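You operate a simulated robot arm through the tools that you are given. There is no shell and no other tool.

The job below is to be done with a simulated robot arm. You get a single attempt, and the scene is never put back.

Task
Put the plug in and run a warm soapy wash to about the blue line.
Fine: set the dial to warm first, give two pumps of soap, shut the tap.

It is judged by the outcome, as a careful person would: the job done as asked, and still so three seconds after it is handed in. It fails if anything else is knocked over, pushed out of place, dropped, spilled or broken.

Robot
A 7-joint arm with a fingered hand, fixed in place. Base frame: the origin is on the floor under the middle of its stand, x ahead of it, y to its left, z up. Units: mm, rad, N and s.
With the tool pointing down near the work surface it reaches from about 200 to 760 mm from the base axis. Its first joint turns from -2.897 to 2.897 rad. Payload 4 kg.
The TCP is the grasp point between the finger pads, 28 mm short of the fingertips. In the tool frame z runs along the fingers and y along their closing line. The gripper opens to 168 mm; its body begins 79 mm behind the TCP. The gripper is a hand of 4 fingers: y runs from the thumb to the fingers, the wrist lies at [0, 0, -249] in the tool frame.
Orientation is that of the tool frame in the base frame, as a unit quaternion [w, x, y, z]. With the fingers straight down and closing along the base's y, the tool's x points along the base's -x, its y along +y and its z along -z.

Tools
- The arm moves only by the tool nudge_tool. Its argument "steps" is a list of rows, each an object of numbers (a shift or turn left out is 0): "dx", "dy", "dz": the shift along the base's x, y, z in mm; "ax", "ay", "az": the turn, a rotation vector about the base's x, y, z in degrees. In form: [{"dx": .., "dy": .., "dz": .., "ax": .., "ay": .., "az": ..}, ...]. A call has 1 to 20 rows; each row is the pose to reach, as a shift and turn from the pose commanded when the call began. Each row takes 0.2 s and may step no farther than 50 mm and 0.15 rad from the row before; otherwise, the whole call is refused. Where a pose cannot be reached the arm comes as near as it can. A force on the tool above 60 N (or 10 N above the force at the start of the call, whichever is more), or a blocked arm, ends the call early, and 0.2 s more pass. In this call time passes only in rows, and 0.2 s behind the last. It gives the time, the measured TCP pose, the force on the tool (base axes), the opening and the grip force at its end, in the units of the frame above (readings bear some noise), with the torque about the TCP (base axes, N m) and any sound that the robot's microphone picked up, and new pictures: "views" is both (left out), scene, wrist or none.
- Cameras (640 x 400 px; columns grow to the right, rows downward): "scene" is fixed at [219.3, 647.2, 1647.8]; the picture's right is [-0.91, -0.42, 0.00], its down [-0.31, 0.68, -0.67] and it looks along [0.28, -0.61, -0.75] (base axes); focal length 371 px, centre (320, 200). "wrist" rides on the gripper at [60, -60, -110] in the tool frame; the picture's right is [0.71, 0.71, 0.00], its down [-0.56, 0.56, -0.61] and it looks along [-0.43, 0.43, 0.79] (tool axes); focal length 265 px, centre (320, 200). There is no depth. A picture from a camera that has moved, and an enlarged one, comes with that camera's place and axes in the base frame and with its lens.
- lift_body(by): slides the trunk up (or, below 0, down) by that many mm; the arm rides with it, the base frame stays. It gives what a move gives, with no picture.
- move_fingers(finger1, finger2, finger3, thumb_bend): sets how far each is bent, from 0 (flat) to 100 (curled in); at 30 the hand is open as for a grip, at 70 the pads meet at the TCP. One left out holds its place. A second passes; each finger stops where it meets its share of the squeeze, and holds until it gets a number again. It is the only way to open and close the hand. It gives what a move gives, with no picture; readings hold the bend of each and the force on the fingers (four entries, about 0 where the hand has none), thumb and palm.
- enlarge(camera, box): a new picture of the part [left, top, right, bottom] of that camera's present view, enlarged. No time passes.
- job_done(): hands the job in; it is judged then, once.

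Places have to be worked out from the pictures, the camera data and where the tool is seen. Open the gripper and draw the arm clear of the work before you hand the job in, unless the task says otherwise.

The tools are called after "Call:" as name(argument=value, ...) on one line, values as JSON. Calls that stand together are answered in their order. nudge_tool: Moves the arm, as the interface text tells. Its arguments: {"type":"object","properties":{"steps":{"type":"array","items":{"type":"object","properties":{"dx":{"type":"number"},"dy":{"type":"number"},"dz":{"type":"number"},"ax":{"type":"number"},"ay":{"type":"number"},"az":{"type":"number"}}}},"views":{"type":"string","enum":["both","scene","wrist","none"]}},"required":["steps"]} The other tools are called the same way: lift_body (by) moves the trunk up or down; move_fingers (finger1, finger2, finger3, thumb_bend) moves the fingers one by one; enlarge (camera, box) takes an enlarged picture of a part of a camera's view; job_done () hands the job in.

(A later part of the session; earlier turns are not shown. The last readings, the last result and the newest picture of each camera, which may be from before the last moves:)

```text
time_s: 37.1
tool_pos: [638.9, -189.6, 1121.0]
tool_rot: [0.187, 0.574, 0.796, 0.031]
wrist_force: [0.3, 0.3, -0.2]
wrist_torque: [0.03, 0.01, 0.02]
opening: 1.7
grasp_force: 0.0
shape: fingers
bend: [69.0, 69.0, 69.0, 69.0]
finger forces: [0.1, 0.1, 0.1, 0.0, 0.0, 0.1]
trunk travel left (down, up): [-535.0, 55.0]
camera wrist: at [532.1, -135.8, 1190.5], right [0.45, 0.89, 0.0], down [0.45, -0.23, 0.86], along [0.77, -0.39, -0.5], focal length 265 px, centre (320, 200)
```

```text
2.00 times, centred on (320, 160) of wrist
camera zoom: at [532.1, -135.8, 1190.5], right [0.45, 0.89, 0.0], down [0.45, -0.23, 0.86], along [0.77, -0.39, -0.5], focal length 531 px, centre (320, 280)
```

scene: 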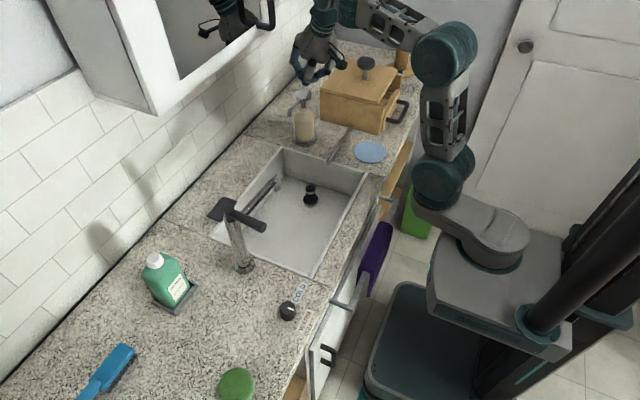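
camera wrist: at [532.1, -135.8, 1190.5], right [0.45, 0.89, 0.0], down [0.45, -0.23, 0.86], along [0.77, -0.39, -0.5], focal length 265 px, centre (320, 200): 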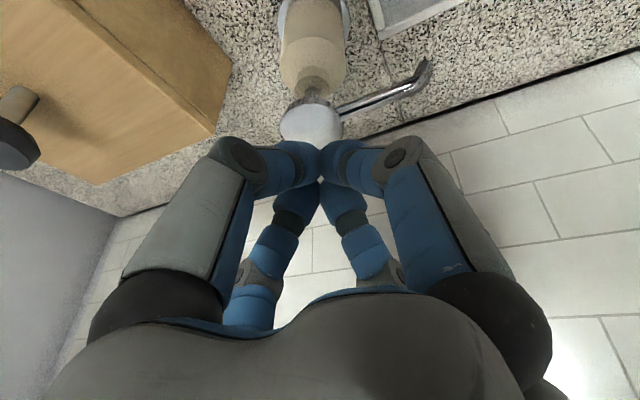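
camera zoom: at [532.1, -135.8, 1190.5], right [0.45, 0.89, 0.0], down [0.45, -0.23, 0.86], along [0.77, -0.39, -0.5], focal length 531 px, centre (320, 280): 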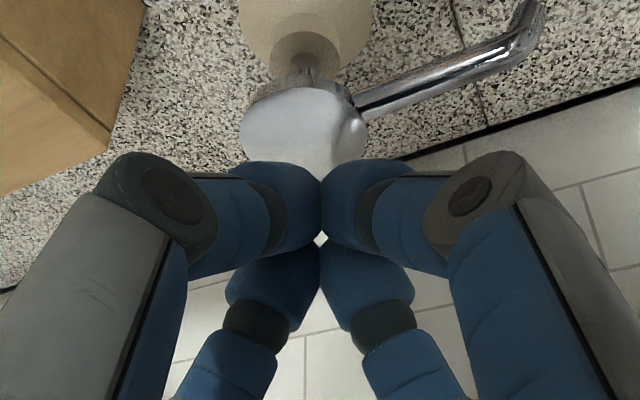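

The head is at about (665,-209,1039). Shifting the closed fingertips over it, still about 25 mm above.

Call:
nudge_tool(steps=[{"dx": 13, "dy": -10}, {"dx": 26, "dy": -19.5}, {"dx": 26, "dy": -19.5, "dz": -25}, {"dx": 26, "dy": -19.5, "dz": -25}], views="both")

Call:
enlarge(camera="scene", box=[270, 60, 350, 130])

Call:
enlarge(camera="wrist", box=[220, 60, 420, 260])

```text
time_s: 38.1
tool_pos: [666.1, -208.3, 1094.8]
tool_rot: [0.187, 0.575, 0.796, 0.031]
wrist_force: [0.4, 0.0, -0.7]
wrist_torque: [0.01, -0.01, -0.02]
opening: 1.6
grasp_force: 0.0
shape: fingers
bend: [69.0, 69.0, 69.0, 69.0]
finger forces: [0.1, 0.1, 0.0, 0.0, 0.1, 0.1]
trunk travel left (down, up): [-535.0, 55.0]
camera wrist: at [558.5, -155.1, 1164.3], right [0.45, 0.89, 0.0], down [0.45, -0.23, 0.86], along [0.77, -0.39, -0.5], focal length 265 px, centre (320, 200)
```

scene: 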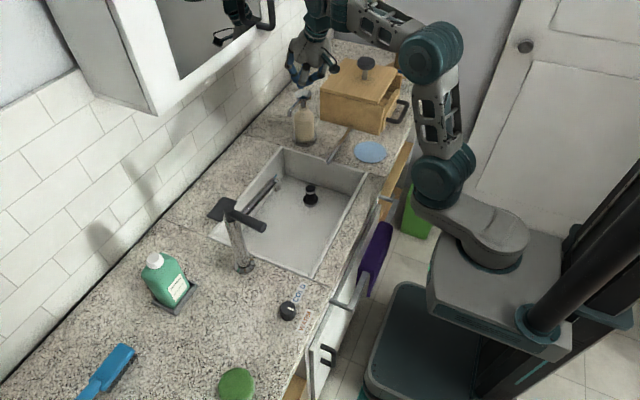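
wrist: 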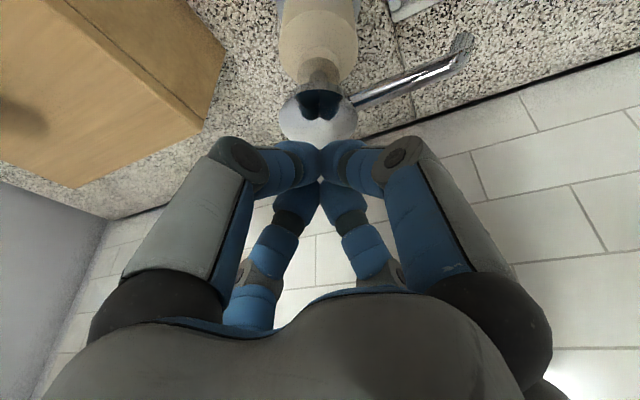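

```text
5.71 times, centred on (310, 95) of scene
camera zoom: at [219.3, 647.2, 1647.8], right [-0.91, -0.42, 0.0], down [-0.31, 0.68, -0.67], along [0.28, -0.61, -0.75], focal length 2121 px, centre (377, 800)
```

zoom: 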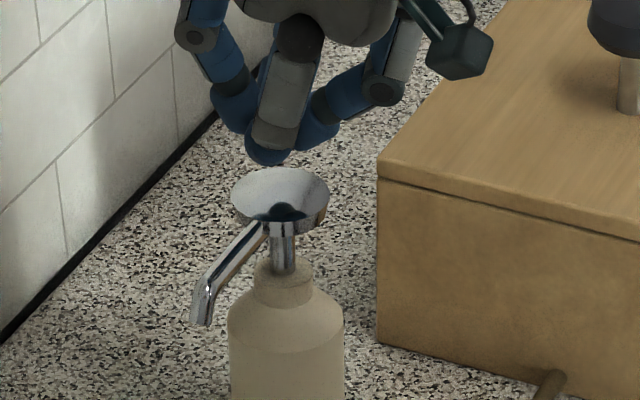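

```text
2.00 times, centred on (320, 160) of wrist
camera zoom: at [558.5, -155.1, 1164.3], right [0.45, 0.89, 0.0], down [0.45, -0.23, 0.86], along [0.77, -0.39, -0.5], focal length 531 px, centre (320, 280)
```

zoom: 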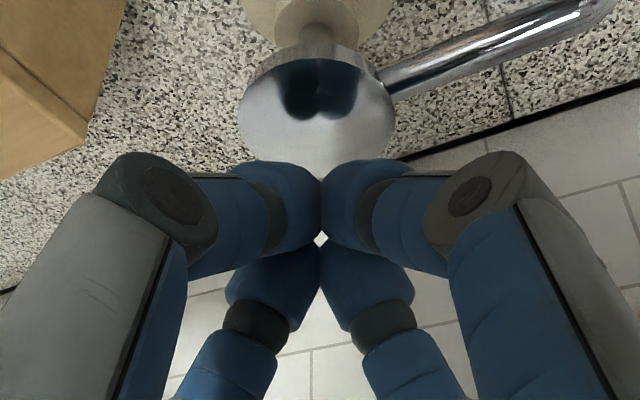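

The fist is centred over the pump head. Lowering to first touch, in small steps.

Call:
nudge_tool(steps=[{"dz": -12}, {"dz": -20}, {"dz": -25}, {"dz": -28}, {"dz": -28}], views="none")

Call:
enlarge(camera="scene", box=[270, 60, 350, 150])

Call:
enlarge(camera="wrist", box=[220, 60, 420, 260])

```text
time_s: 39.4
tool_pos: [664.6, -208.7, 1066.7]
tool_rot: [0.187, 0.576, 0.796, 0.03]
wrist_force: [-0.3, 0.8, 1.2]
wrist_torque: [0.03, 0.02, -0.02]
opening: 1.2
grasp_force: 2.0
shape: fingers
bend: [69.0, 69.0, 69.0, 69.0]
finger forces: [3.9, 0.0, 0.0, 0.0, 0.0, 0.0]
trunk travel left (down, up): [-535.0, 55.0]
```

```text
4.44 times, centred on (310, 105) of scene
camera zoom: at [219.3, 647.2, 1647.8], right [-0.91, -0.42, 0.0], down [-0.31, 0.68, -0.67], along [0.28, -0.61, -0.75], focal length 1650 px, centre (364, 622)
```

zoom: 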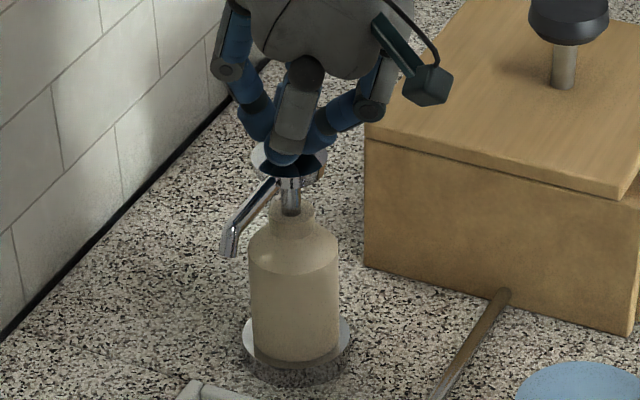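

```text
2.00 times, centred on (320, 160) of wrist
camera zoom: at [557.9, -154.8, 1136.8], right [0.45, 0.89, 0.0], down [0.45, -0.23, 0.86], along [0.77, -0.39, -0.5], focal length 531 px, centre (320, 280)
```

zoom: 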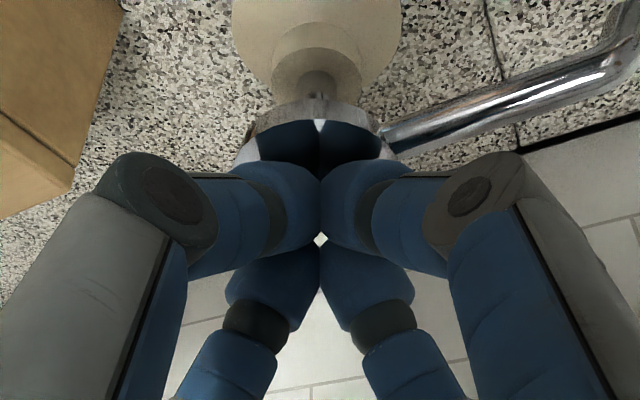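

First touch at TCP z≈1066.7 with a few newtons. Now pressing the head down for pump one, gradually.

Call:
nudge_tool(steps=[{"dz": -3}, {"dz": -6}, {"dz": -9}, {"dz": -12}], views="none")

Call:
enlarge(camera="scene", box=[270, 60, 350, 150])

```text
time_s: 40.4
tool_pos: [665.1, -207.9, 1055.8]
tool_rot: [0.187, 0.574, 0.796, 0.031]
wrist_force: [-0.7, 1.2, 3.4]
wrist_torque: [0.04, 0.06, 0.04]
opening: 1.4
grasp_force: 2.1
shape: fingers
bend: [69.0, 69.0, 69.0, 69.0]
finger forces: [5.4, 0.1, 0.0, 0.0, 0.0, 0.1]
trunk travel left (down, up): [-535.0, 55.0]
```

```text
4.44 times, centred on (310, 105) of scene
camera zoom: at [219.3, 647.2, 1647.8], right [-0.91, -0.42, 0.0], down [-0.31, 0.68, -0.67], along [0.28, -0.61, -0.75], focal length 1650 px, centre (364, 622)
```

zoom: 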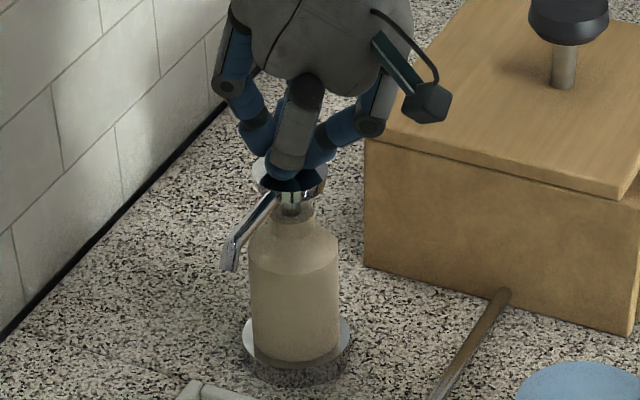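

The head is travelling down with only about 3–5 N. Continuing to the bottom of the stroke.

Call:
nudge_tool(steps=[{"dz": -3}, {"dz": -6}, {"dz": -9}], views="none")

Call:
enlarge(camera="scene", box=[270, 60, 350, 150])

```text
time_s: 41.1
tool_pos: [665.1, -208.0, 1049.8]
tool_rot: [0.192, 0.574, 0.795, 0.031]
wrist_force: [-0.7, 0.1, 30.5]
wrist_torque: [0.01, -0.01, 0.03]
opening: 0.0
grasp_force: 24.5
shape: fingers
bend: [71.0, 69.0, 69.0, 71.0]
finger forces: [23.8, 0.0, 0.0, 0.1, 25.2, 0.1]
trunk travel left (down, up): [-535.0, 55.0]
```

```text
4.44 times, centred on (310, 105) of scene
camera zoom: at [219.3, 647.2, 1647.8], right [-0.91, -0.42, 0.0], down [-0.31, 0.68, -0.67], along [0.28, -0.61, -0.75], focal length 1650 px, centre (364, 622)
```

zoom: 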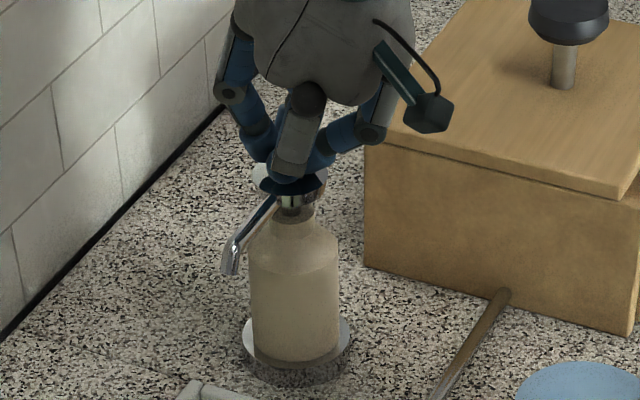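

Force jumped to 30 N: that's the bottom of the stroke (about 15 mm). Raising fully so the pump springs back, then checking the sink for soap.

Call:
nudge_tool(steps=[{"dz": 6}, {"dz": 12}, {"dz": 20}, {"dz": 28}, {"dz": 34}, {"dz": 34}, {"dz": 34}], views="both")

Call:
enlarge(camera="scene", box=[230, 60, 380, 220])

Call:
enlarge(camera="scene", box=[260, 135, 330, 195])

```text
time_s: 42.8
tool_pos: [663.5, -208.7, 1079.3]
tool_rot: [0.187, 0.575, 0.796, 0.032]
wrist_force: [-0.3, -0.6, -0.2]
wrist_torque: [0.01, 0.0, 0.0]
opening: 1.3
grasp_force: 0.0
shape: fingers
bend: [69.0, 69.0, 69.0, 69.0]
finger forces: [0.0, 0.1, 0.0, 0.0, 0.0, 0.1]
trunk travel left (down, up): [-535.0, 55.0]
camera wrist: at [558.2, -155.0, 1149.9], right [0.45, 0.89, 0.0], down [0.45, -0.23, 0.86], along [0.77, -0.39, -0.5], focal length 265 px, centre (320, 200)
```

scene: 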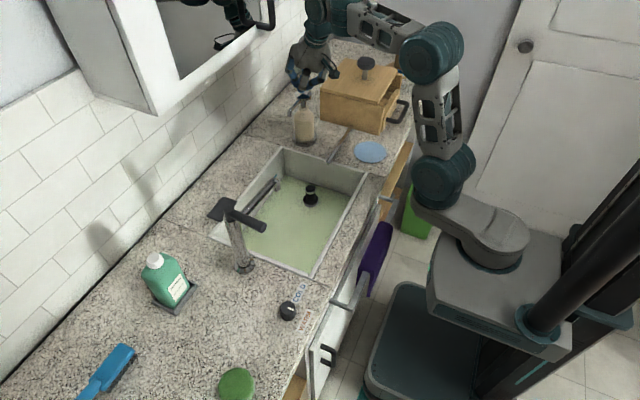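
wrist: 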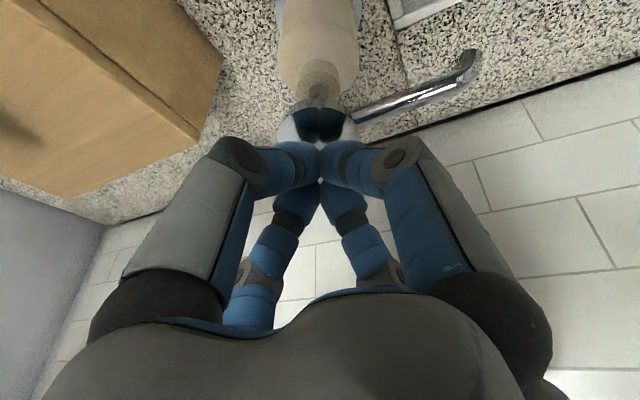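

```text
2.50 times, centred on (305, 140) of scene
camera zoom: at [219.3, 647.2, 1647.8], right [-0.91, -0.42, 0.0], down [-0.31, 0.68, -0.67], along [0.28, -0.61, -0.75], focal length 928 px, centre (358, 350)
```

zoom: 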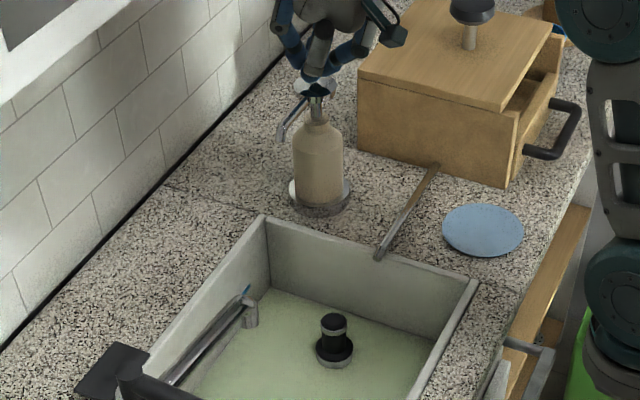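

```text
6.67 times, centred on (295, 165) of scene
camera zoom: at [219.3, 647.2, 1647.8], right [-0.91, -0.42, 0.0], down [-0.31, 0.68, -0.67], along [0.28, -0.61, -0.75], focal length 2475 px, centre (487, 433)
```

zoom: 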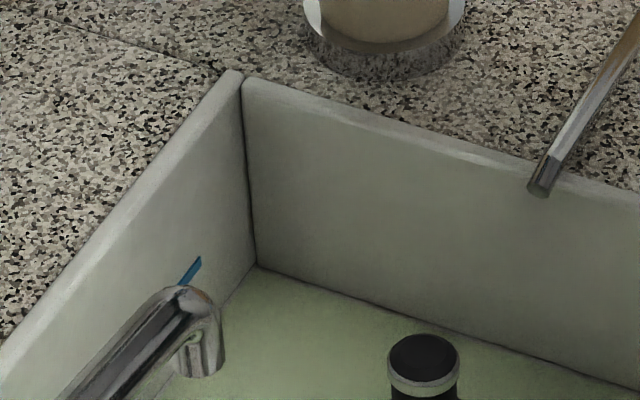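

The first pump delivered soap into the sink (greenish tint on the floor). Now the second full stroke, the same way.

Call:
nudge_tool(steps=[{"dz": -8}, {"dz": -14}, {"dz": -18}, {"dz": -22}, {"dz": -26}, {"dz": -30}, {"dz": -33}, {"dz": -33.5}], views="none")

Call:
enlarge(camera="scene", box=[270, 60, 350, 150])

```text
time_s: 44.5
tool_pos: [664.2, -206.7, 1051.0]
tool_rot: [0.192, 0.574, 0.795, 0.033]
wrist_force: [2.5, 0.3, 29.8]
wrist_torque: [0.01, -0.1, -0.01]
opening: 0.1
grasp_force: 25.0
shape: fingers
bend: [71.0, 69.0, 69.0, 71.0]
finger forces: [24.8, 0.0, 0.0, 0.0, 25.5, 0.0]
trunk travel left (down, up): [-535.0, 55.0]
```

```text
4.44 times, centred on (310, 105) of scene
camera zoom: at [219.3, 647.2, 1647.8], right [-0.91, -0.42, 0.0], down [-0.31, 0.68, -0.67], along [0.28, -0.61, -0.75], focal length 1650 px, centre (364, 622)
```

zoom: 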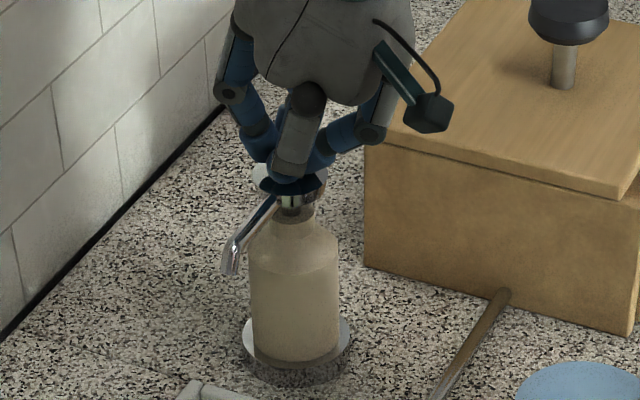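

The second stroke bottomed at 30 N as well. Raising straight off the pump and checking the sink again.

Call:
nudge_tool(steps=[{"dz": 6}, {"dz": 12}, {"dz": 20}, {"dz": 28}, {"dz": 40}, {"dz": 60}, {"dz": 75}, {"dz": 75}], views="both")

Call:
enlarge(camera="scene", box=[200, 60, 380, 290])

Call:
enlarge(camera="scene", box=[260, 135, 330, 215])

```text
time_s: 46.4
tool_pos: [665.7, -208.2, 1120.8]
tool_rot: [0.186, 0.575, 0.796, 0.031]
wrist_force: [0.3, 0.1, -0.7]
wrist_torque: [0.01, 0.03, 0.01]
opening: 1.5
grasp_force: 0.1
shape: fingers
bend: [69.0, 69.0, 69.0, 69.0]
finger forces: [0.1, 0.0, 0.0, 0.0, 0.0, 0.1]
trunk travel left (down, up): [-535.0, 55.0]
camera wrist: at [558.0, -154.8, 1191.6], right [0.45, 0.89, 0.0], down [0.45, -0.23, 0.86], along [0.77, -0.39, -0.5], focal length 265 px, centre (320, 200)
```

scene: 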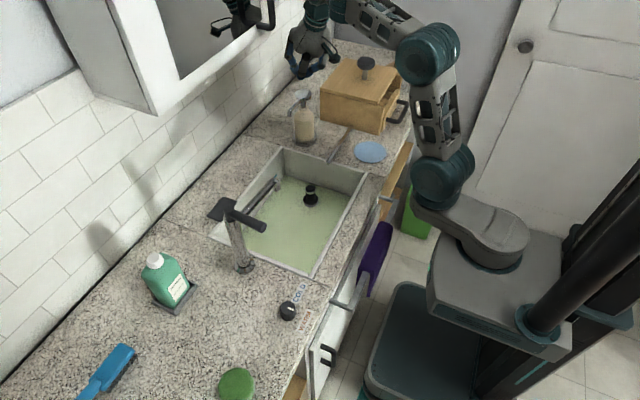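
wrist: 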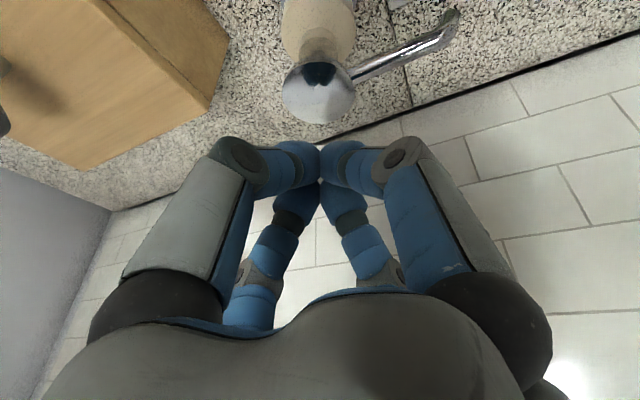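

```text
1.74 times, centred on (290, 175) of scene
camera zoom: at [219.3, 647.2, 1647.8], right [-0.91, -0.42, 0.0], down [-0.31, 0.68, -0.67], along [0.28, -0.61, -0.75], focal length 646 px, centre (372, 244)
```

zoom: 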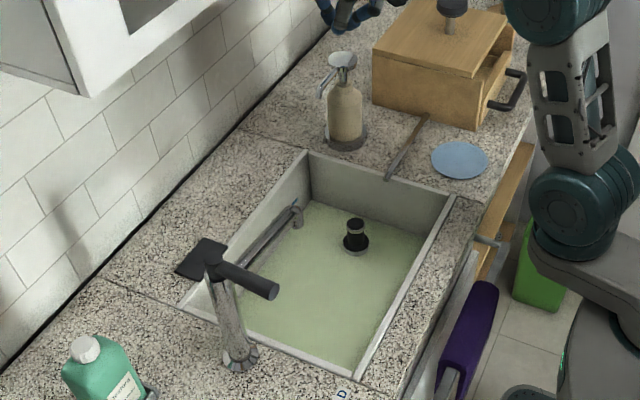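

```text
5.00 times, centred on (295, 175) of scene
camera zoom: at [219.3, 647.2, 1647.8], right [-0.91, -0.42, 0.0], down [-0.31, 0.68, -0.67], along [0.28, -0.61, -0.75], focal length 1856 px, centre (445, 325)
```

zoom: 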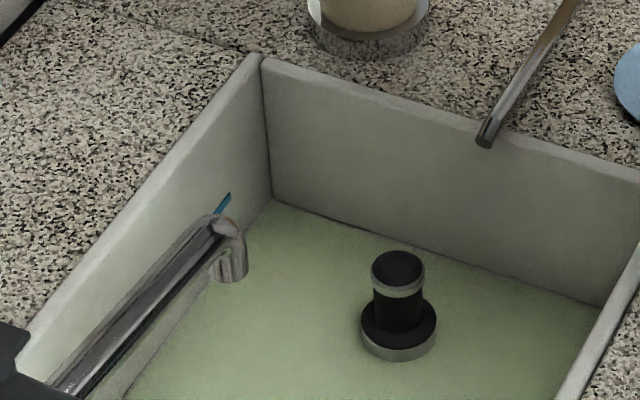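

Both pumps are done and the bottle stands as before. Now the tap: I'll back off to the robot side and look closely at the lever to learn how it moves.

Call:
nudge_tool(steps=[{"dx": -40, "dy": 15, "dz": 10}, {"dx": -80, "dy": 40, "dz": 20}, {"dx": -115, "dy": 72, "dz": 30}, {"dx": -148, "dy": 105, "dz": 30, "az": 6}, {"dx": -178, "dy": 140, "dz": 30, "az": 12}, {"dx": -205, "dy": 178, "dz": 30, "az": 18}, {"dx": -230, "dy": 218, "dz": 30, "az": 25}, {"dx": -252, "dy": 260, "dz": 30, "az": 32}, {"dx": -268, "dy": 304, "dz": 30, "az": 39}, {"dx": -275, "dy": 350, "dz": 30, "az": 46}, {"dx": -277, "dy": 398, "dz": 30, "az": 53}, {"dx": -277, "dy": 398, "dz": 30, "az": 53}], views="none")

Call:
move_fingers(finger1=30, finger2=30, finger3=30, thumb_bend=30)

Call:
enlarge(camera="wrist", box=[0, 0, 640, 400])

Call:
enlarge(camera="scene", box=[0, 0, 640, 400])

```text
time_s: 49.0
tool_pos: [386.1, 189.2, 1151.6]
tool_rot: [0.153, 0.158, 0.969, 0.112]
wrist_force: [0.2, 0.7, 0.1]
wrist_torque: [0.01, 0.02, -0.02]
opening: 0.8
grasp_force: 0.1
shape: fingers
bend: [69.0, 69.0, 69.0, 69.0]
finger forces: [0.1, 0.0, 0.1, 0.1, 0.0, 0.0]
trunk travel left (down, up): [-535.0, 55.0]
```

```text
time_s: 50.0
tool_pos: [387.5, 189.4, 1149.7]
tool_rot: [0.154, 0.159, 0.969, 0.112]
wrist_force: [-0.1, 0.3, 0.3]
wrist_torque: [-0.01, 0.01, -0.05]
opening: 116.8
grasp_force: 0.0
shape: fingers
bend: [30.0, 30.0, 30.0, 30.0]
finger forces: [0.1, 0.1, 0.0, 0.1, 0.1, 0.0]
trunk travel left (down, up): [-535.0, 55.0]
```

```text
1.00 times, centred on (320, 200) of wrist (not enlarged: the box is as wide or as high as the picture)
camera zoom: at [279.9, 135.2, 1221.0], right [-0.44, 0.9, 0.0], down [0.45, 0.22, 0.86], along [0.77, 0.38, -0.5], focal length 265 px, centre (320, 200)
```

zoom: 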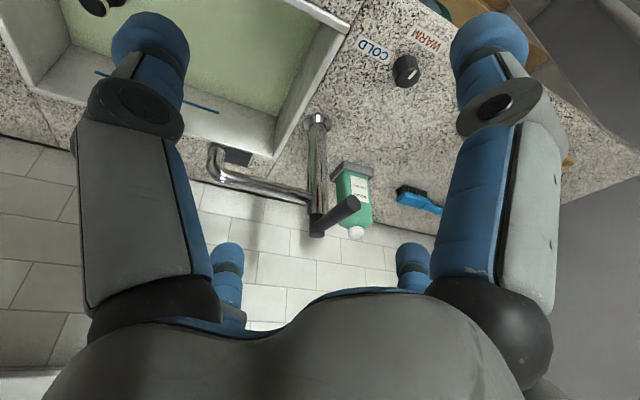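

```text
1.00 times, centred on (320, 200) of scene (not enlarged: the box is as wide or as high as the picture)
camera zoom: at [219.3, 647.2, 1647.8], right [-0.91, -0.42, 0.0], down [-0.31, 0.68, -0.67], along [0.28, -0.61, -0.75], focal length 371 px, centre (320, 200)
```

zoom: 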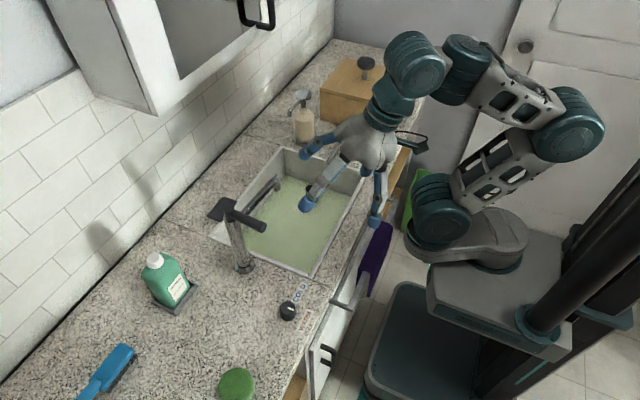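

A clear view of the tap now; zooming in on the lever and its joint.

Call:
enlarge(camera="wrist", box=[190, 100, 390, 260])

Call:
enlarge(camera="scene", box=[200, 170, 290, 290])

```text
2.50 times, centred on (290, 180) of wrist
camera zoom: at [279.9, 135.2, 1221.0], right [-0.44, 0.9, 0.0], down [0.45, 0.22, 0.86], along [0.77, 0.38, -0.5], focal length 664 px, centre (395, 250)
```

zoom: 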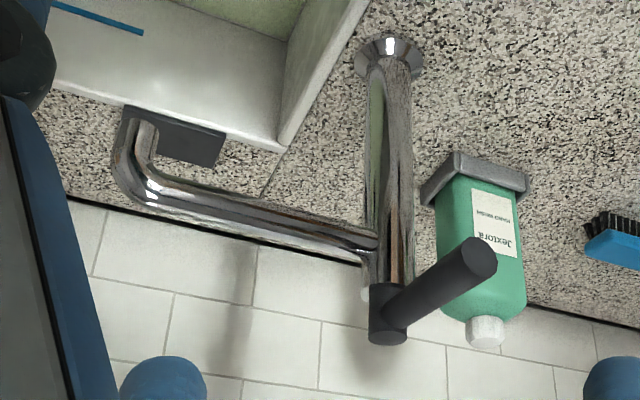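

```text
3.33 times, centred on (245, 230) of scene
camera zoom: at [219.3, 647.2, 1647.8], right [-0.91, -0.42, 0.0], down [-0.31, 0.68, -0.67], along [0.28, -0.61, -0.75], focal length 1237 px, centre (570, 100)
```

zoom: 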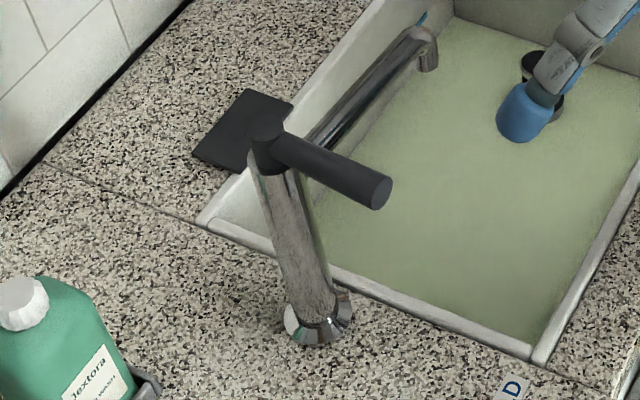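

The lever is a horizontal rod on a cap at the column top: cap axis about (594,281), rod toward -x ending near (509,287), centre z≈1064. I'll straddle the rod from above with four fingers at yaw -45°, so I can test which way it moves and keep hold of it during the fill.

Call:
move_fingers(finger1=45, finger2=45, finger3=45, thumb_bend=45)

Call:
nudge_tool(steps=[{"dx": 10, "dy": 15, "ax": -1.04, "ay": 4.31, "az": -5.21}, {"dx": 20, "dy": 35, "ax": -2.08, "ay": 8.62, "az": -10.42}, {"dx": 30, "dy": 55, "ax": -3.11, "ay": 12.93, "az": -15.63}, {"dx": 40, "dy": 75, "ax": -4.15, "ay": 17.24, "az": -20.84}, {"dx": 52, "dy": 94.6, "ax": -5.19, "ay": 21.55, "az": -26.05}, {"dx": 92, "dy": 94.6, "dz": -8, "ax": -5.19, "ay": 21.55, "az": -26.05}, {"dx": 132, "dy": 94.6, "dz": -15, "ax": -5.19, "ay": 21.55, "az": -26.05}, {"dx": 132, "dy": 94.6, "dz": -20, "ax": -5.19, "ay": 21.55, "az": -26.05}], views="both")

Call:
enlarge(camera="wrist", box=[180, 60, 460, 280])

Call:
enlarge(camera="scene", box=[190, 130, 310, 260])

```text
time_s: 51.0
tool_pos: [387.1, 189.4, 1150.8]
tool_rot: [0.153, 0.159, 0.969, 0.111]
wrist_force: [-0.5, 0.7, 0.0]
wrist_torque: [0.02, -0.02, -0.01]
opening: 72.8
grasp_force: 0.0
shape: fingers
bend: [45.0, 45.0, 45.0, 45.0]
finger forces: [0.0, 0.0, 0.0, 0.1, 0.0, 0.1]
trunk travel left (down, up): [-535.0, 55.0]
```

```text
time_s: 52.8
tool_pos: [520.2, 284.7, 1130.0]
tool_rot: [-0.001, 0.382, 0.924, -0.001]
wrist_force: [-0.2, 0.0, 0.2]
wrist_torque: [0.01, -0.02, -0.04]
opening: 73.0
grasp_force: 0.0
shape: fingers
bend: [45.0, 45.0, 45.0, 45.0]
finger forces: [0.1, 0.0, 0.1, 0.0, 0.0, 0.0]
trunk travel left (down, up): [-535.0, 55.0]
camera wrist: at [435.2, 284.8, 1240.3], right [0.0, 1.0, 0.0], down [0.79, 0.0, 0.61], along [0.61, 0.0, -0.79], focal length 265 px, centre (320, 200)
```

scene: 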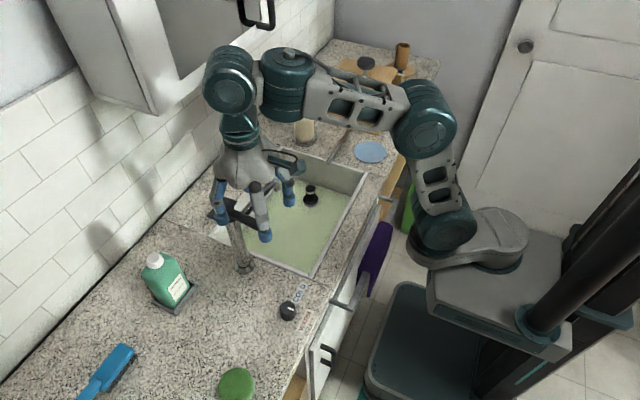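
wrist: 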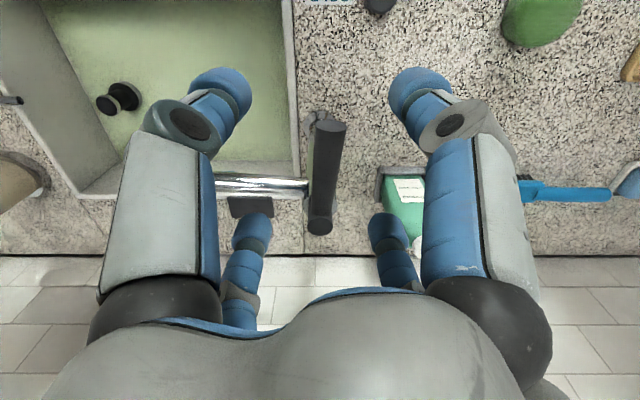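

```text
1.82 times, centred on (320, 170) of wrist
camera zoom: at [435.2, 284.8, 1240.3], right [0.0, 1.0, 0.0], down [0.79, 0.0, 0.61], along [0.61, 0.0, -0.79], focal length 483 px, centre (320, 254)
```

zoom: 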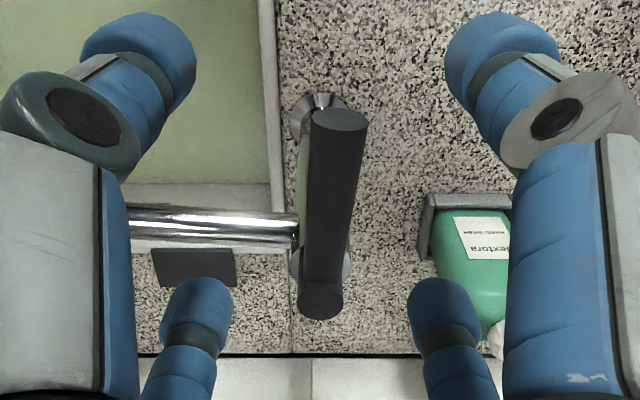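

```text
3.08 times, centred on (250, 195) of scene
camera zoom: at [219.3, 647.2, 1647.8], right [-0.91, -0.42, 0.0], down [-0.31, 0.68, -0.67], along [0.28, -0.61, -0.75], focal length 1142 px, centre (535, 215)
```

zoom: 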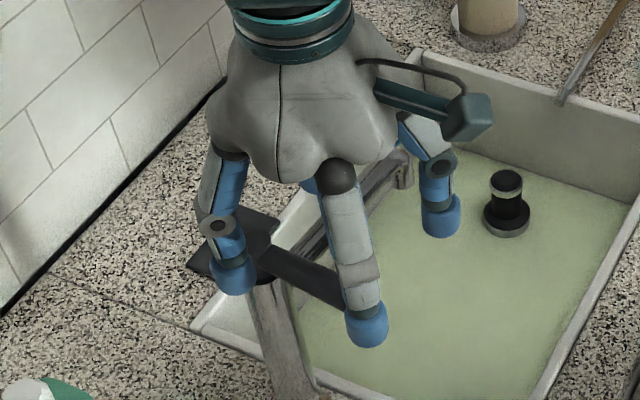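

The rod angles slightly toward +y, so its mid-line is about y=289 under the hand. Shifting 4 mm and lowering so the fingers straddle it.

Call:
nudge_tool(steps=[{"dy": 4, "dz": -15}, {"dy": 4, "dz": -30}, {"dy": 4, "dz": -45}, {"dy": 4, "dz": -56}, {"dy": 4, "dz": -56}], views="both")

Call:
enlarge(camera="wrist", box=[180, 60, 460, 280])

Call:
enlarge(camera="scene", box=[190, 150, 310, 280])

```text
time_s: 54.0
tool_pos: [520.4, 288.5, 1074.9]
tool_rot: [-0.001, 0.382, 0.924, -0.001]
wrist_force: [-0.4, 0.4, 0.7]
wrist_torque: [0.01, 0.0, 0.04]
opening: 72.9
grasp_force: 0.0
shape: fingers
bend: [45.0, 45.0, 45.0, 45.0]
finger forces: [0.0, 0.0, 0.1, 0.1, 0.1, 0.0]
trunk travel left (down, up): [-535.0, 55.0]
camera wrist: at [435.7, 288.3, 1184.6], right [0.0, 1.0, 0.0], down [0.79, 0.0, 0.61], along [0.61, 0.0, -0.79], focal length 265 px, centre (320, 200)
```

scene: 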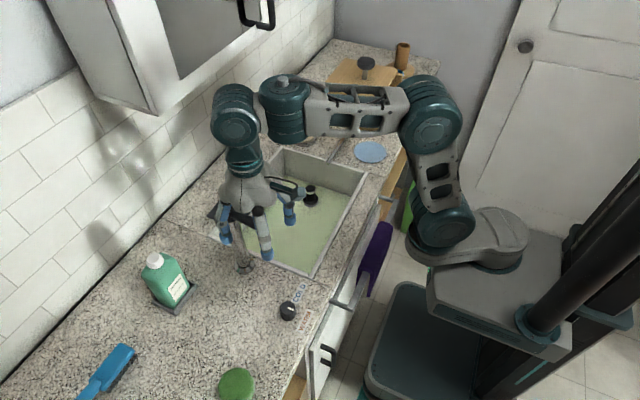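
wrist: 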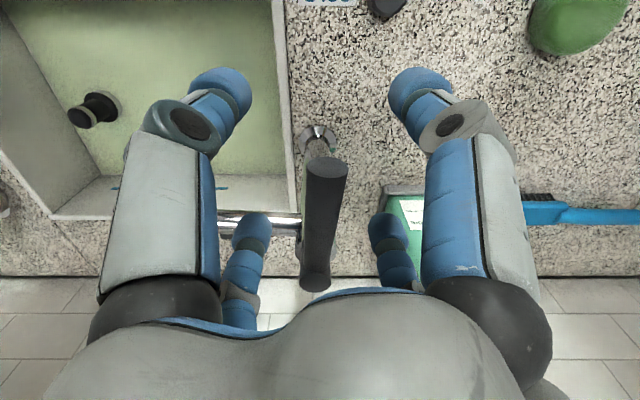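

```text
1.82 times, centred on (320, 170) of wrist
camera zoom: at [435.7, 288.3, 1184.6], right [0.0, 1.0, 0.0], down [0.79, 0.0, 0.61], along [0.61, 0.0, -0.79], focal length 483 px, centre (320, 254)
```

zoom: 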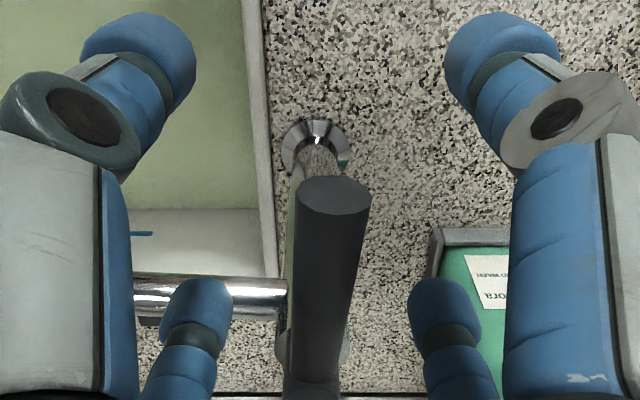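

```text
3.08 times, centred on (250, 215) of scene
camera zoom: at [219.3, 647.2, 1647.8], right [-0.91, -0.42, 0.0], down [-0.31, 0.68, -0.67], along [0.28, -0.61, -0.75], focal length 1142 px, centre (535, 154)
```

zoom: 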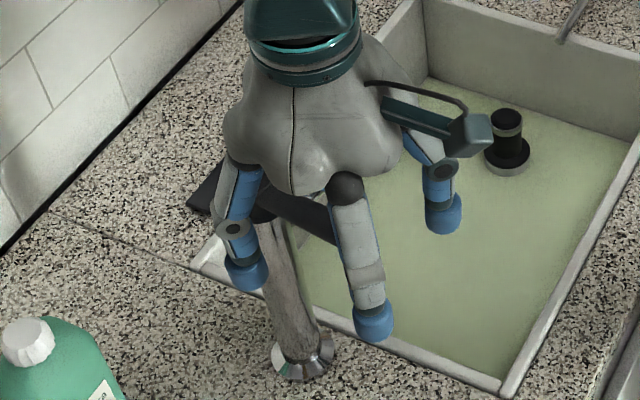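

The rod is between the two finger pairs. Closing gently onto it.

Call:
move_fingers(finger1=60, finger2=60, finger3=60, thumb_bend=60)

Call:
enlarge(camera="wrist", box=[180, 60, 460, 280])

Call:
enlarge(camera="scene", box=[190, 150, 330, 280])

```text
time_s: 55.0
tool_pos: [520.7, 288.5, 1075.8]
tool_rot: [-0.002, 0.383, 0.924, 0.0]
wrist_force: [-0.3, -0.1, 0.7]
wrist_torque: [0.0, 0.01, 0.0]
opening: 27.5
grasp_force: 0.0
shape: fingers
bend: [60.0, 60.0, 60.0, 60.0]
finger forces: [0.0, 0.0, 0.1, 0.0, 0.1, 0.1]
trunk travel left (down, up): [-535.0, 55.0]
```

```text
1.82 times, centred on (320, 170) of wrist
camera zoom: at [435.7, 288.3, 1184.8], right [0.0, 1.0, 0.0], down [0.79, 0.0, 0.61], along [0.61, 0.0, -0.79], focal length 483 px, centre (320, 254)
```

zoom: 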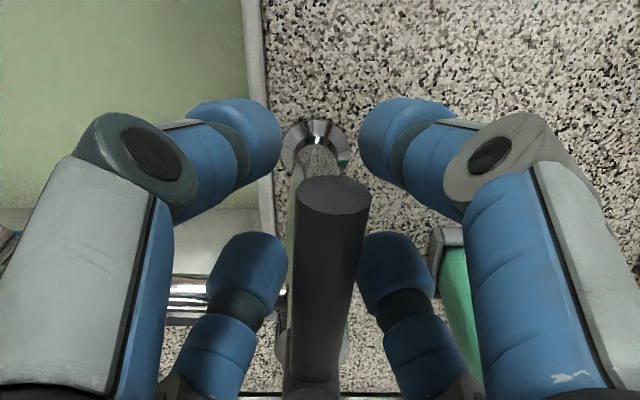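

```text
3.08 times, centred on (260, 215) of scene
camera zoom: at [219.3, 647.2, 1647.8], right [-0.91, -0.42, 0.0], down [-0.31, 0.68, -0.67], along [0.28, -0.61, -0.75], focal length 1142 px, centre (505, 154)
```

zoom: 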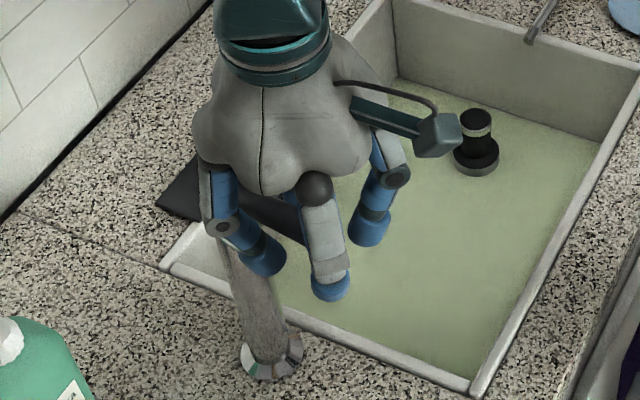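

The near finger pair is just past the rod's end, so I'll shift 8 mm along the rod and then close.

Call:
nudge_tool(steps=[{"dx": 4, "dz": -1}, {"dx": 8, "dz": -3}, {"dx": 8, "dz": -3}], views="none")

Call:
move_fingers(finger1=68, finger2=68, finger3=68, thumb_bend=68)

Call:
enlarge(camera="wrist", box=[180, 60, 460, 280])

Call:
enlarge(camera="scene", box=[190, 150, 330, 280])

```text
time_s: 55.8
tool_pos: [528.7, 287.5, 1072.2]
tool_rot: [-0.001, 0.383, 0.924, 0.0]
wrist_force: [-0.4, -0.4, -1.0]
wrist_torque: [0.04, 0.0, 0.01]
opening: 27.2
grasp_force: 0.0
shape: fingers
bend: [60.0, 60.0, 60.0, 60.0]
finger forces: [0.0, 0.1, 0.1, 0.0, 0.0, 0.0]
trunk travel left (down, up): [-535.0, 55.0]
```

```text
time_s: 56.8
tool_pos: [527.3, 288.5, 1071.3]
tool_rot: [-0.001, 0.383, 0.924, -0.001]
wrist_force: [-1.1, -0.4, -4.3]
wrist_torque: [-0.03, 0.04, -0.05]
opening: 10.9
grasp_force: 6.2
shape: fingers
bend: [65.0, 65.0, 65.0, 66.0]
finger forces: [3.6, 2.8, 3.3, 0.0, 2.6, 0.0]
trunk travel left (down, up): [-535.0, 55.0]
```

```text
1.82 times, centred on (320, 170) of wrist
camera zoom: at [443.7, 288.3, 1181.9], right [0.0, 1.0, 0.0], down [0.79, 0.0, 0.61], along [0.61, 0.0, -0.79], focal length 483 px, centre (320, 254)
```

zoom: 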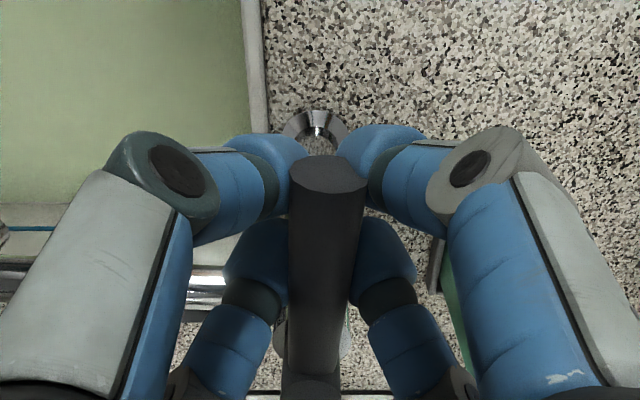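

```text
3.08 times, centred on (260, 215) of scene
camera zoom: at [219.3, 647.2, 1647.8], right [-0.91, -0.42, 0.0], down [-0.31, 0.68, -0.67], along [0.28, -0.61, -0.75], focal length 1142 px, centre (505, 154)
```

zoom: 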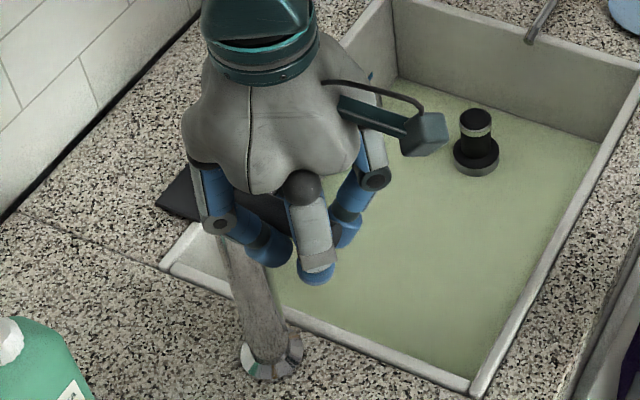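

Holding the rod lightly. I'll firm the grip and test a small upward lift first, reading the force.

Call:
move_fingers(finger1=74, finger2=74, finger3=74, thumb_bend=74)

Call:
nudge_tool(steps=[{"dz": 2}, {"dz": 4}, {"dz": 5}], views="scene")

```text
time_s: 57.8
tool_pos: [528.9, 288.6, 1070.3]
tool_rot: [-0.002, 0.382, 0.924, -0.003]
wrist_force: [-4.7, 0.1, -15.2]
wrist_torque: [0.01, 0.09, -0.1]
opening: 8.9
grasp_force: 20.5
shape: fingers
bend: [65.0, 65.0, 65.0, 68.0]
finger forces: [10.3, 9.4, 10.3, 0.1, 9.9, 0.1]
trunk travel left (down, up): [-535.0, 55.0]
```

```text
time_s: 58.5
tool_pos: [529.1, 289.2, 1073.6]
tool_rot: [-0.004, 0.382, 0.924, -0.005]
wrist_force: [-5.5, -1.8, -45.4]
wrist_torque: [-0.03, 0.13, -0.13]
opening: 10.2
grasp_force: 24.3
shape: fingers
bend: [65.0, 65.0, 65.0, 67.0]
finger forces: [12.2, 10.8, 13.5, 0.1, 12.1, 0.0]
trunk travel left (down, up): [-535.0, 55.0]
```

scene: 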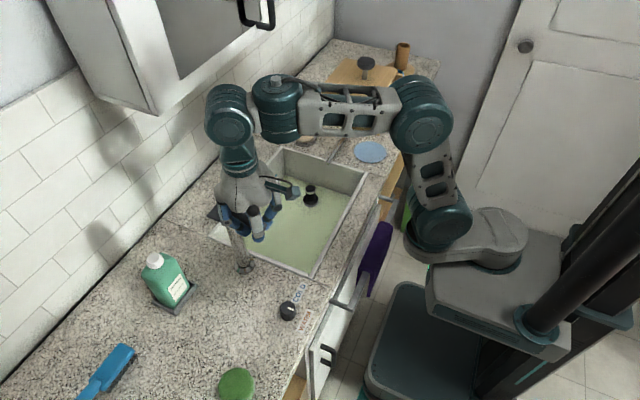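

Lifting meets 45 N for 3 mm, so the lever doesn't lift. Going back down and testing a sideways swing toward +y.

Call:
nudge_tool(steps=[{"dz": -3}, {"dz": -5}, {"dz": -5}], views="none")

Call:
nudge_tool(steps=[{"dy": 2}, {"dy": 4}, {"dy": 6}], views="none")

```text
time_s: 59.4
tool_pos: [528.1, 288.5, 1072.6]
tool_rot: [-0.001, 0.383, 0.924, -0.001]
wrist_force: [-5.2, -1.1, -23.4]
wrist_torque: [-0.04, 0.11, -0.12]
opening: 9.2
grasp_force: 19.9
shape: fingers
bend: [65.0, 65.0, 65.0, 67.0]
finger forces: [10.1, 9.4, 11.2, 0.0, 9.7, 0.0]
trunk travel left (down, up): [-535.0, 55.0]
```

```text
time_s: 60.1
tool_pos: [527.9, 292.2, 1071.2]
tool_rot: [-0.002, 0.384, 0.923, -0.001]
wrist_force: [-7.7, -9.2, -19.8]
wrist_torque: [-0.05, 0.11, -0.6]
opening: 9.3
grasp_force: 24.5
shape: fingers
bend: [65.0, 66.0, 65.0, 68.0]
finger forces: [12.1, 6.5, 21.2, 0.0, 8.8, 0.1]
trunk travel left (down, up): [-535.0, 55.0]
```

Toward +y the resistance grew to 9 N in under 4 mm. Now testing the other way, toward -y.

Call:
nudge_tool(steps=[{"dy": -3}, {"dy": -6}, {"dy": -9}, {"dy": -12}], views="none")

Call:
enlarge(camera="wrist", box=[180, 60, 460, 280])

Call:
enlarge(camera="scene", box=[190, 150, 330, 280])

```text
time_s: 61.1
tool_pos: [527.7, 284.7, 1071.2]
tool_rot: [-0.001, 0.38, 0.925, -0.001]
wrist_force: [-5.8, 8.3, -18.7]
wrist_torque: [0.1, 0.07, 0.5]
opening: 9.1
grasp_force: 24.4
shape: fingers
bend: [65.0, 65.0, 66.0, 68.0]
finger forces: [8.8, 19.6, 6.4, 0.0, 14.1, 0.0]
trunk travel left (down, up): [-535.0, 55.0]
```

```text
1.82 times, centred on (320, 170) of wrist
camera zoom: at [443.0, 284.8, 1181.6], right [-0.01, 1.0, 0.0], down [0.79, 0.01, 0.61], along [0.61, 0.0, -0.79], focal length 483 px, centre (320, 254)
```

zoom: 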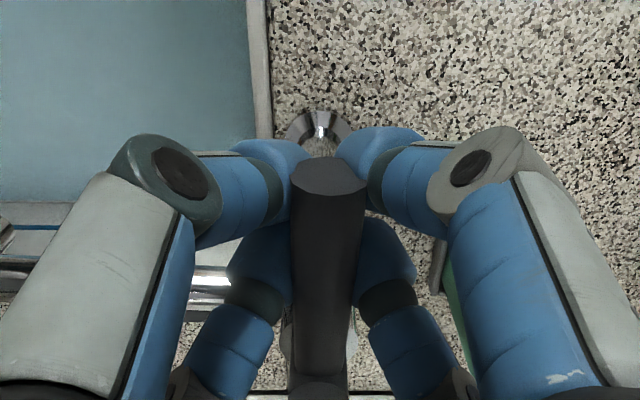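

```text
3.08 times, centred on (260, 215) of scene
camera zoom: at [219.3, 647.2, 1647.8], right [-0.91, -0.42, 0.0], down [-0.31, 0.68, -0.67], along [0.28, -0.61, -0.75], focal length 1142 px, centre (505, 154)
```

zoom: 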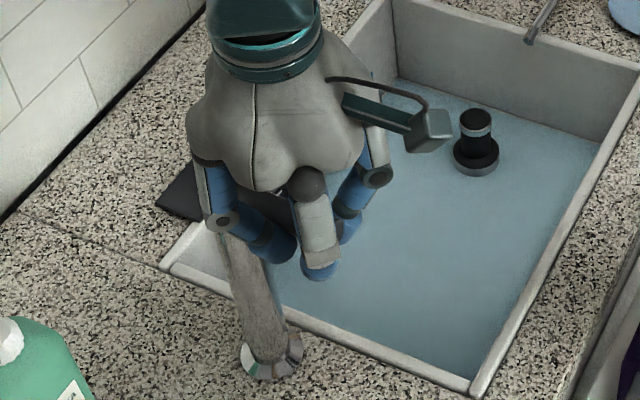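

The sink floor has changed from green to a bluish water tint, so the small swing has let some water in. I'll check whether it is flowing now, holding still for a moment.

Call:
nudge_tool(steps=[{"dy": 0}], views="both")

Call:
enlarge(camera="scene", box=[230, 140, 370, 280])

Call:
enlarge(camera="wrist", box=[0, 60, 260, 320])

```text
time_s: 61.5
tool_pos: [527.8, 284.3, 1071.8]
tool_rot: [-0.001, 0.382, 0.924, -0.002]
wrist_force: [-8.0, 10.8, -17.8]
wrist_torque: [0.08, 0.07, 0.63]
opening: 8.9
grasp_force: 25.9
shape: fingers
bend: [65.0, 65.0, 66.0, 68.0]
finger forces: [8.5, 22.5, 6.2, 0.0, 14.9, 0.0]
trunk travel left (down, up): [-535.0, 55.0]
camera wrist: at [443.1, 284.4, 1181.6], right [0.0, 1.0, 0.0], down [0.79, 0.0, 0.61], along [0.61, 0.0, -0.79], focal length 265 px, centre (320, 200)
```

scene: 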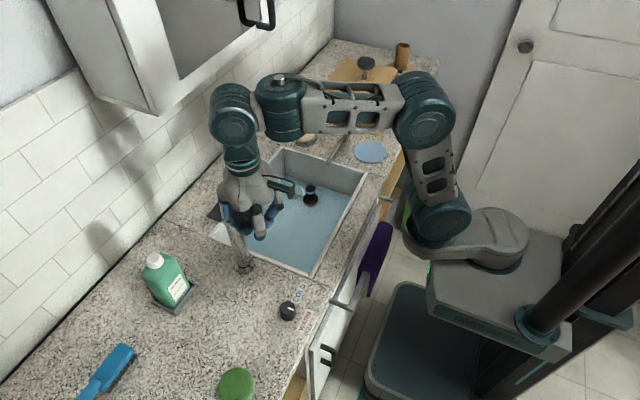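
wrist: 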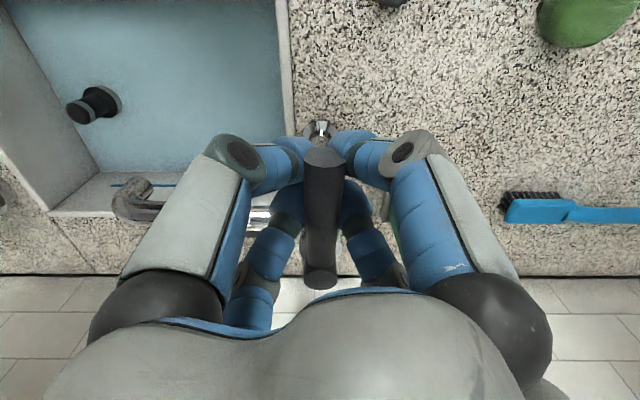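

```text
2.86 times, centred on (300, 210) of scene
camera zoom: at [219.3, 647.2, 1647.8], right [-0.91, -0.42, 0.0], down [-0.31, 0.68, -0.67], along [0.28, -0.61, -0.75], focal length 1061 px, centre (377, 171)
```

zoom: 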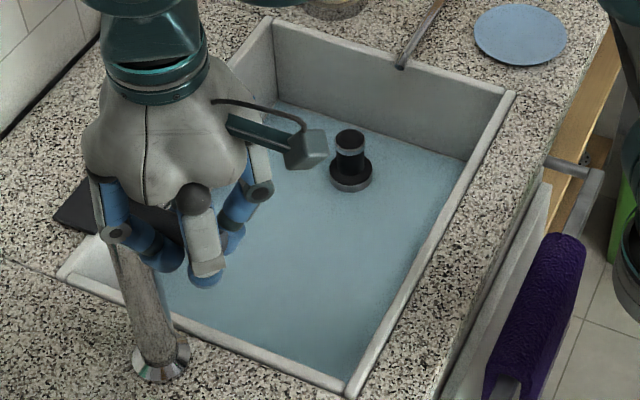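

```text
1.54 times, centred on (130, 190) of wrist
camera zoom: at [443.1, 284.4, 1181.6], right [0.0, 1.0, 0.0], down [0.79, 0.0, 0.61], along [0.61, 0.0, -0.79], focal length 408 px, centre (612, 215)
```

zoom: 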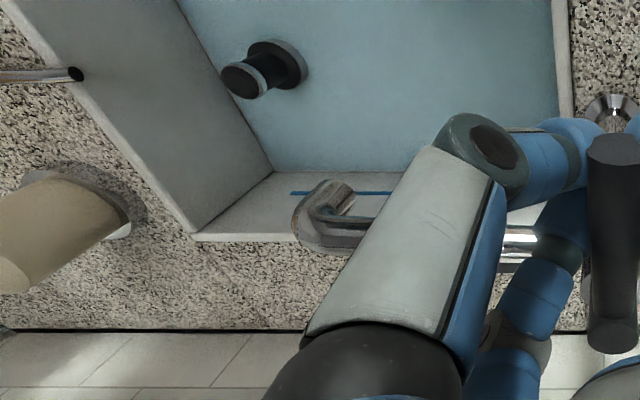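

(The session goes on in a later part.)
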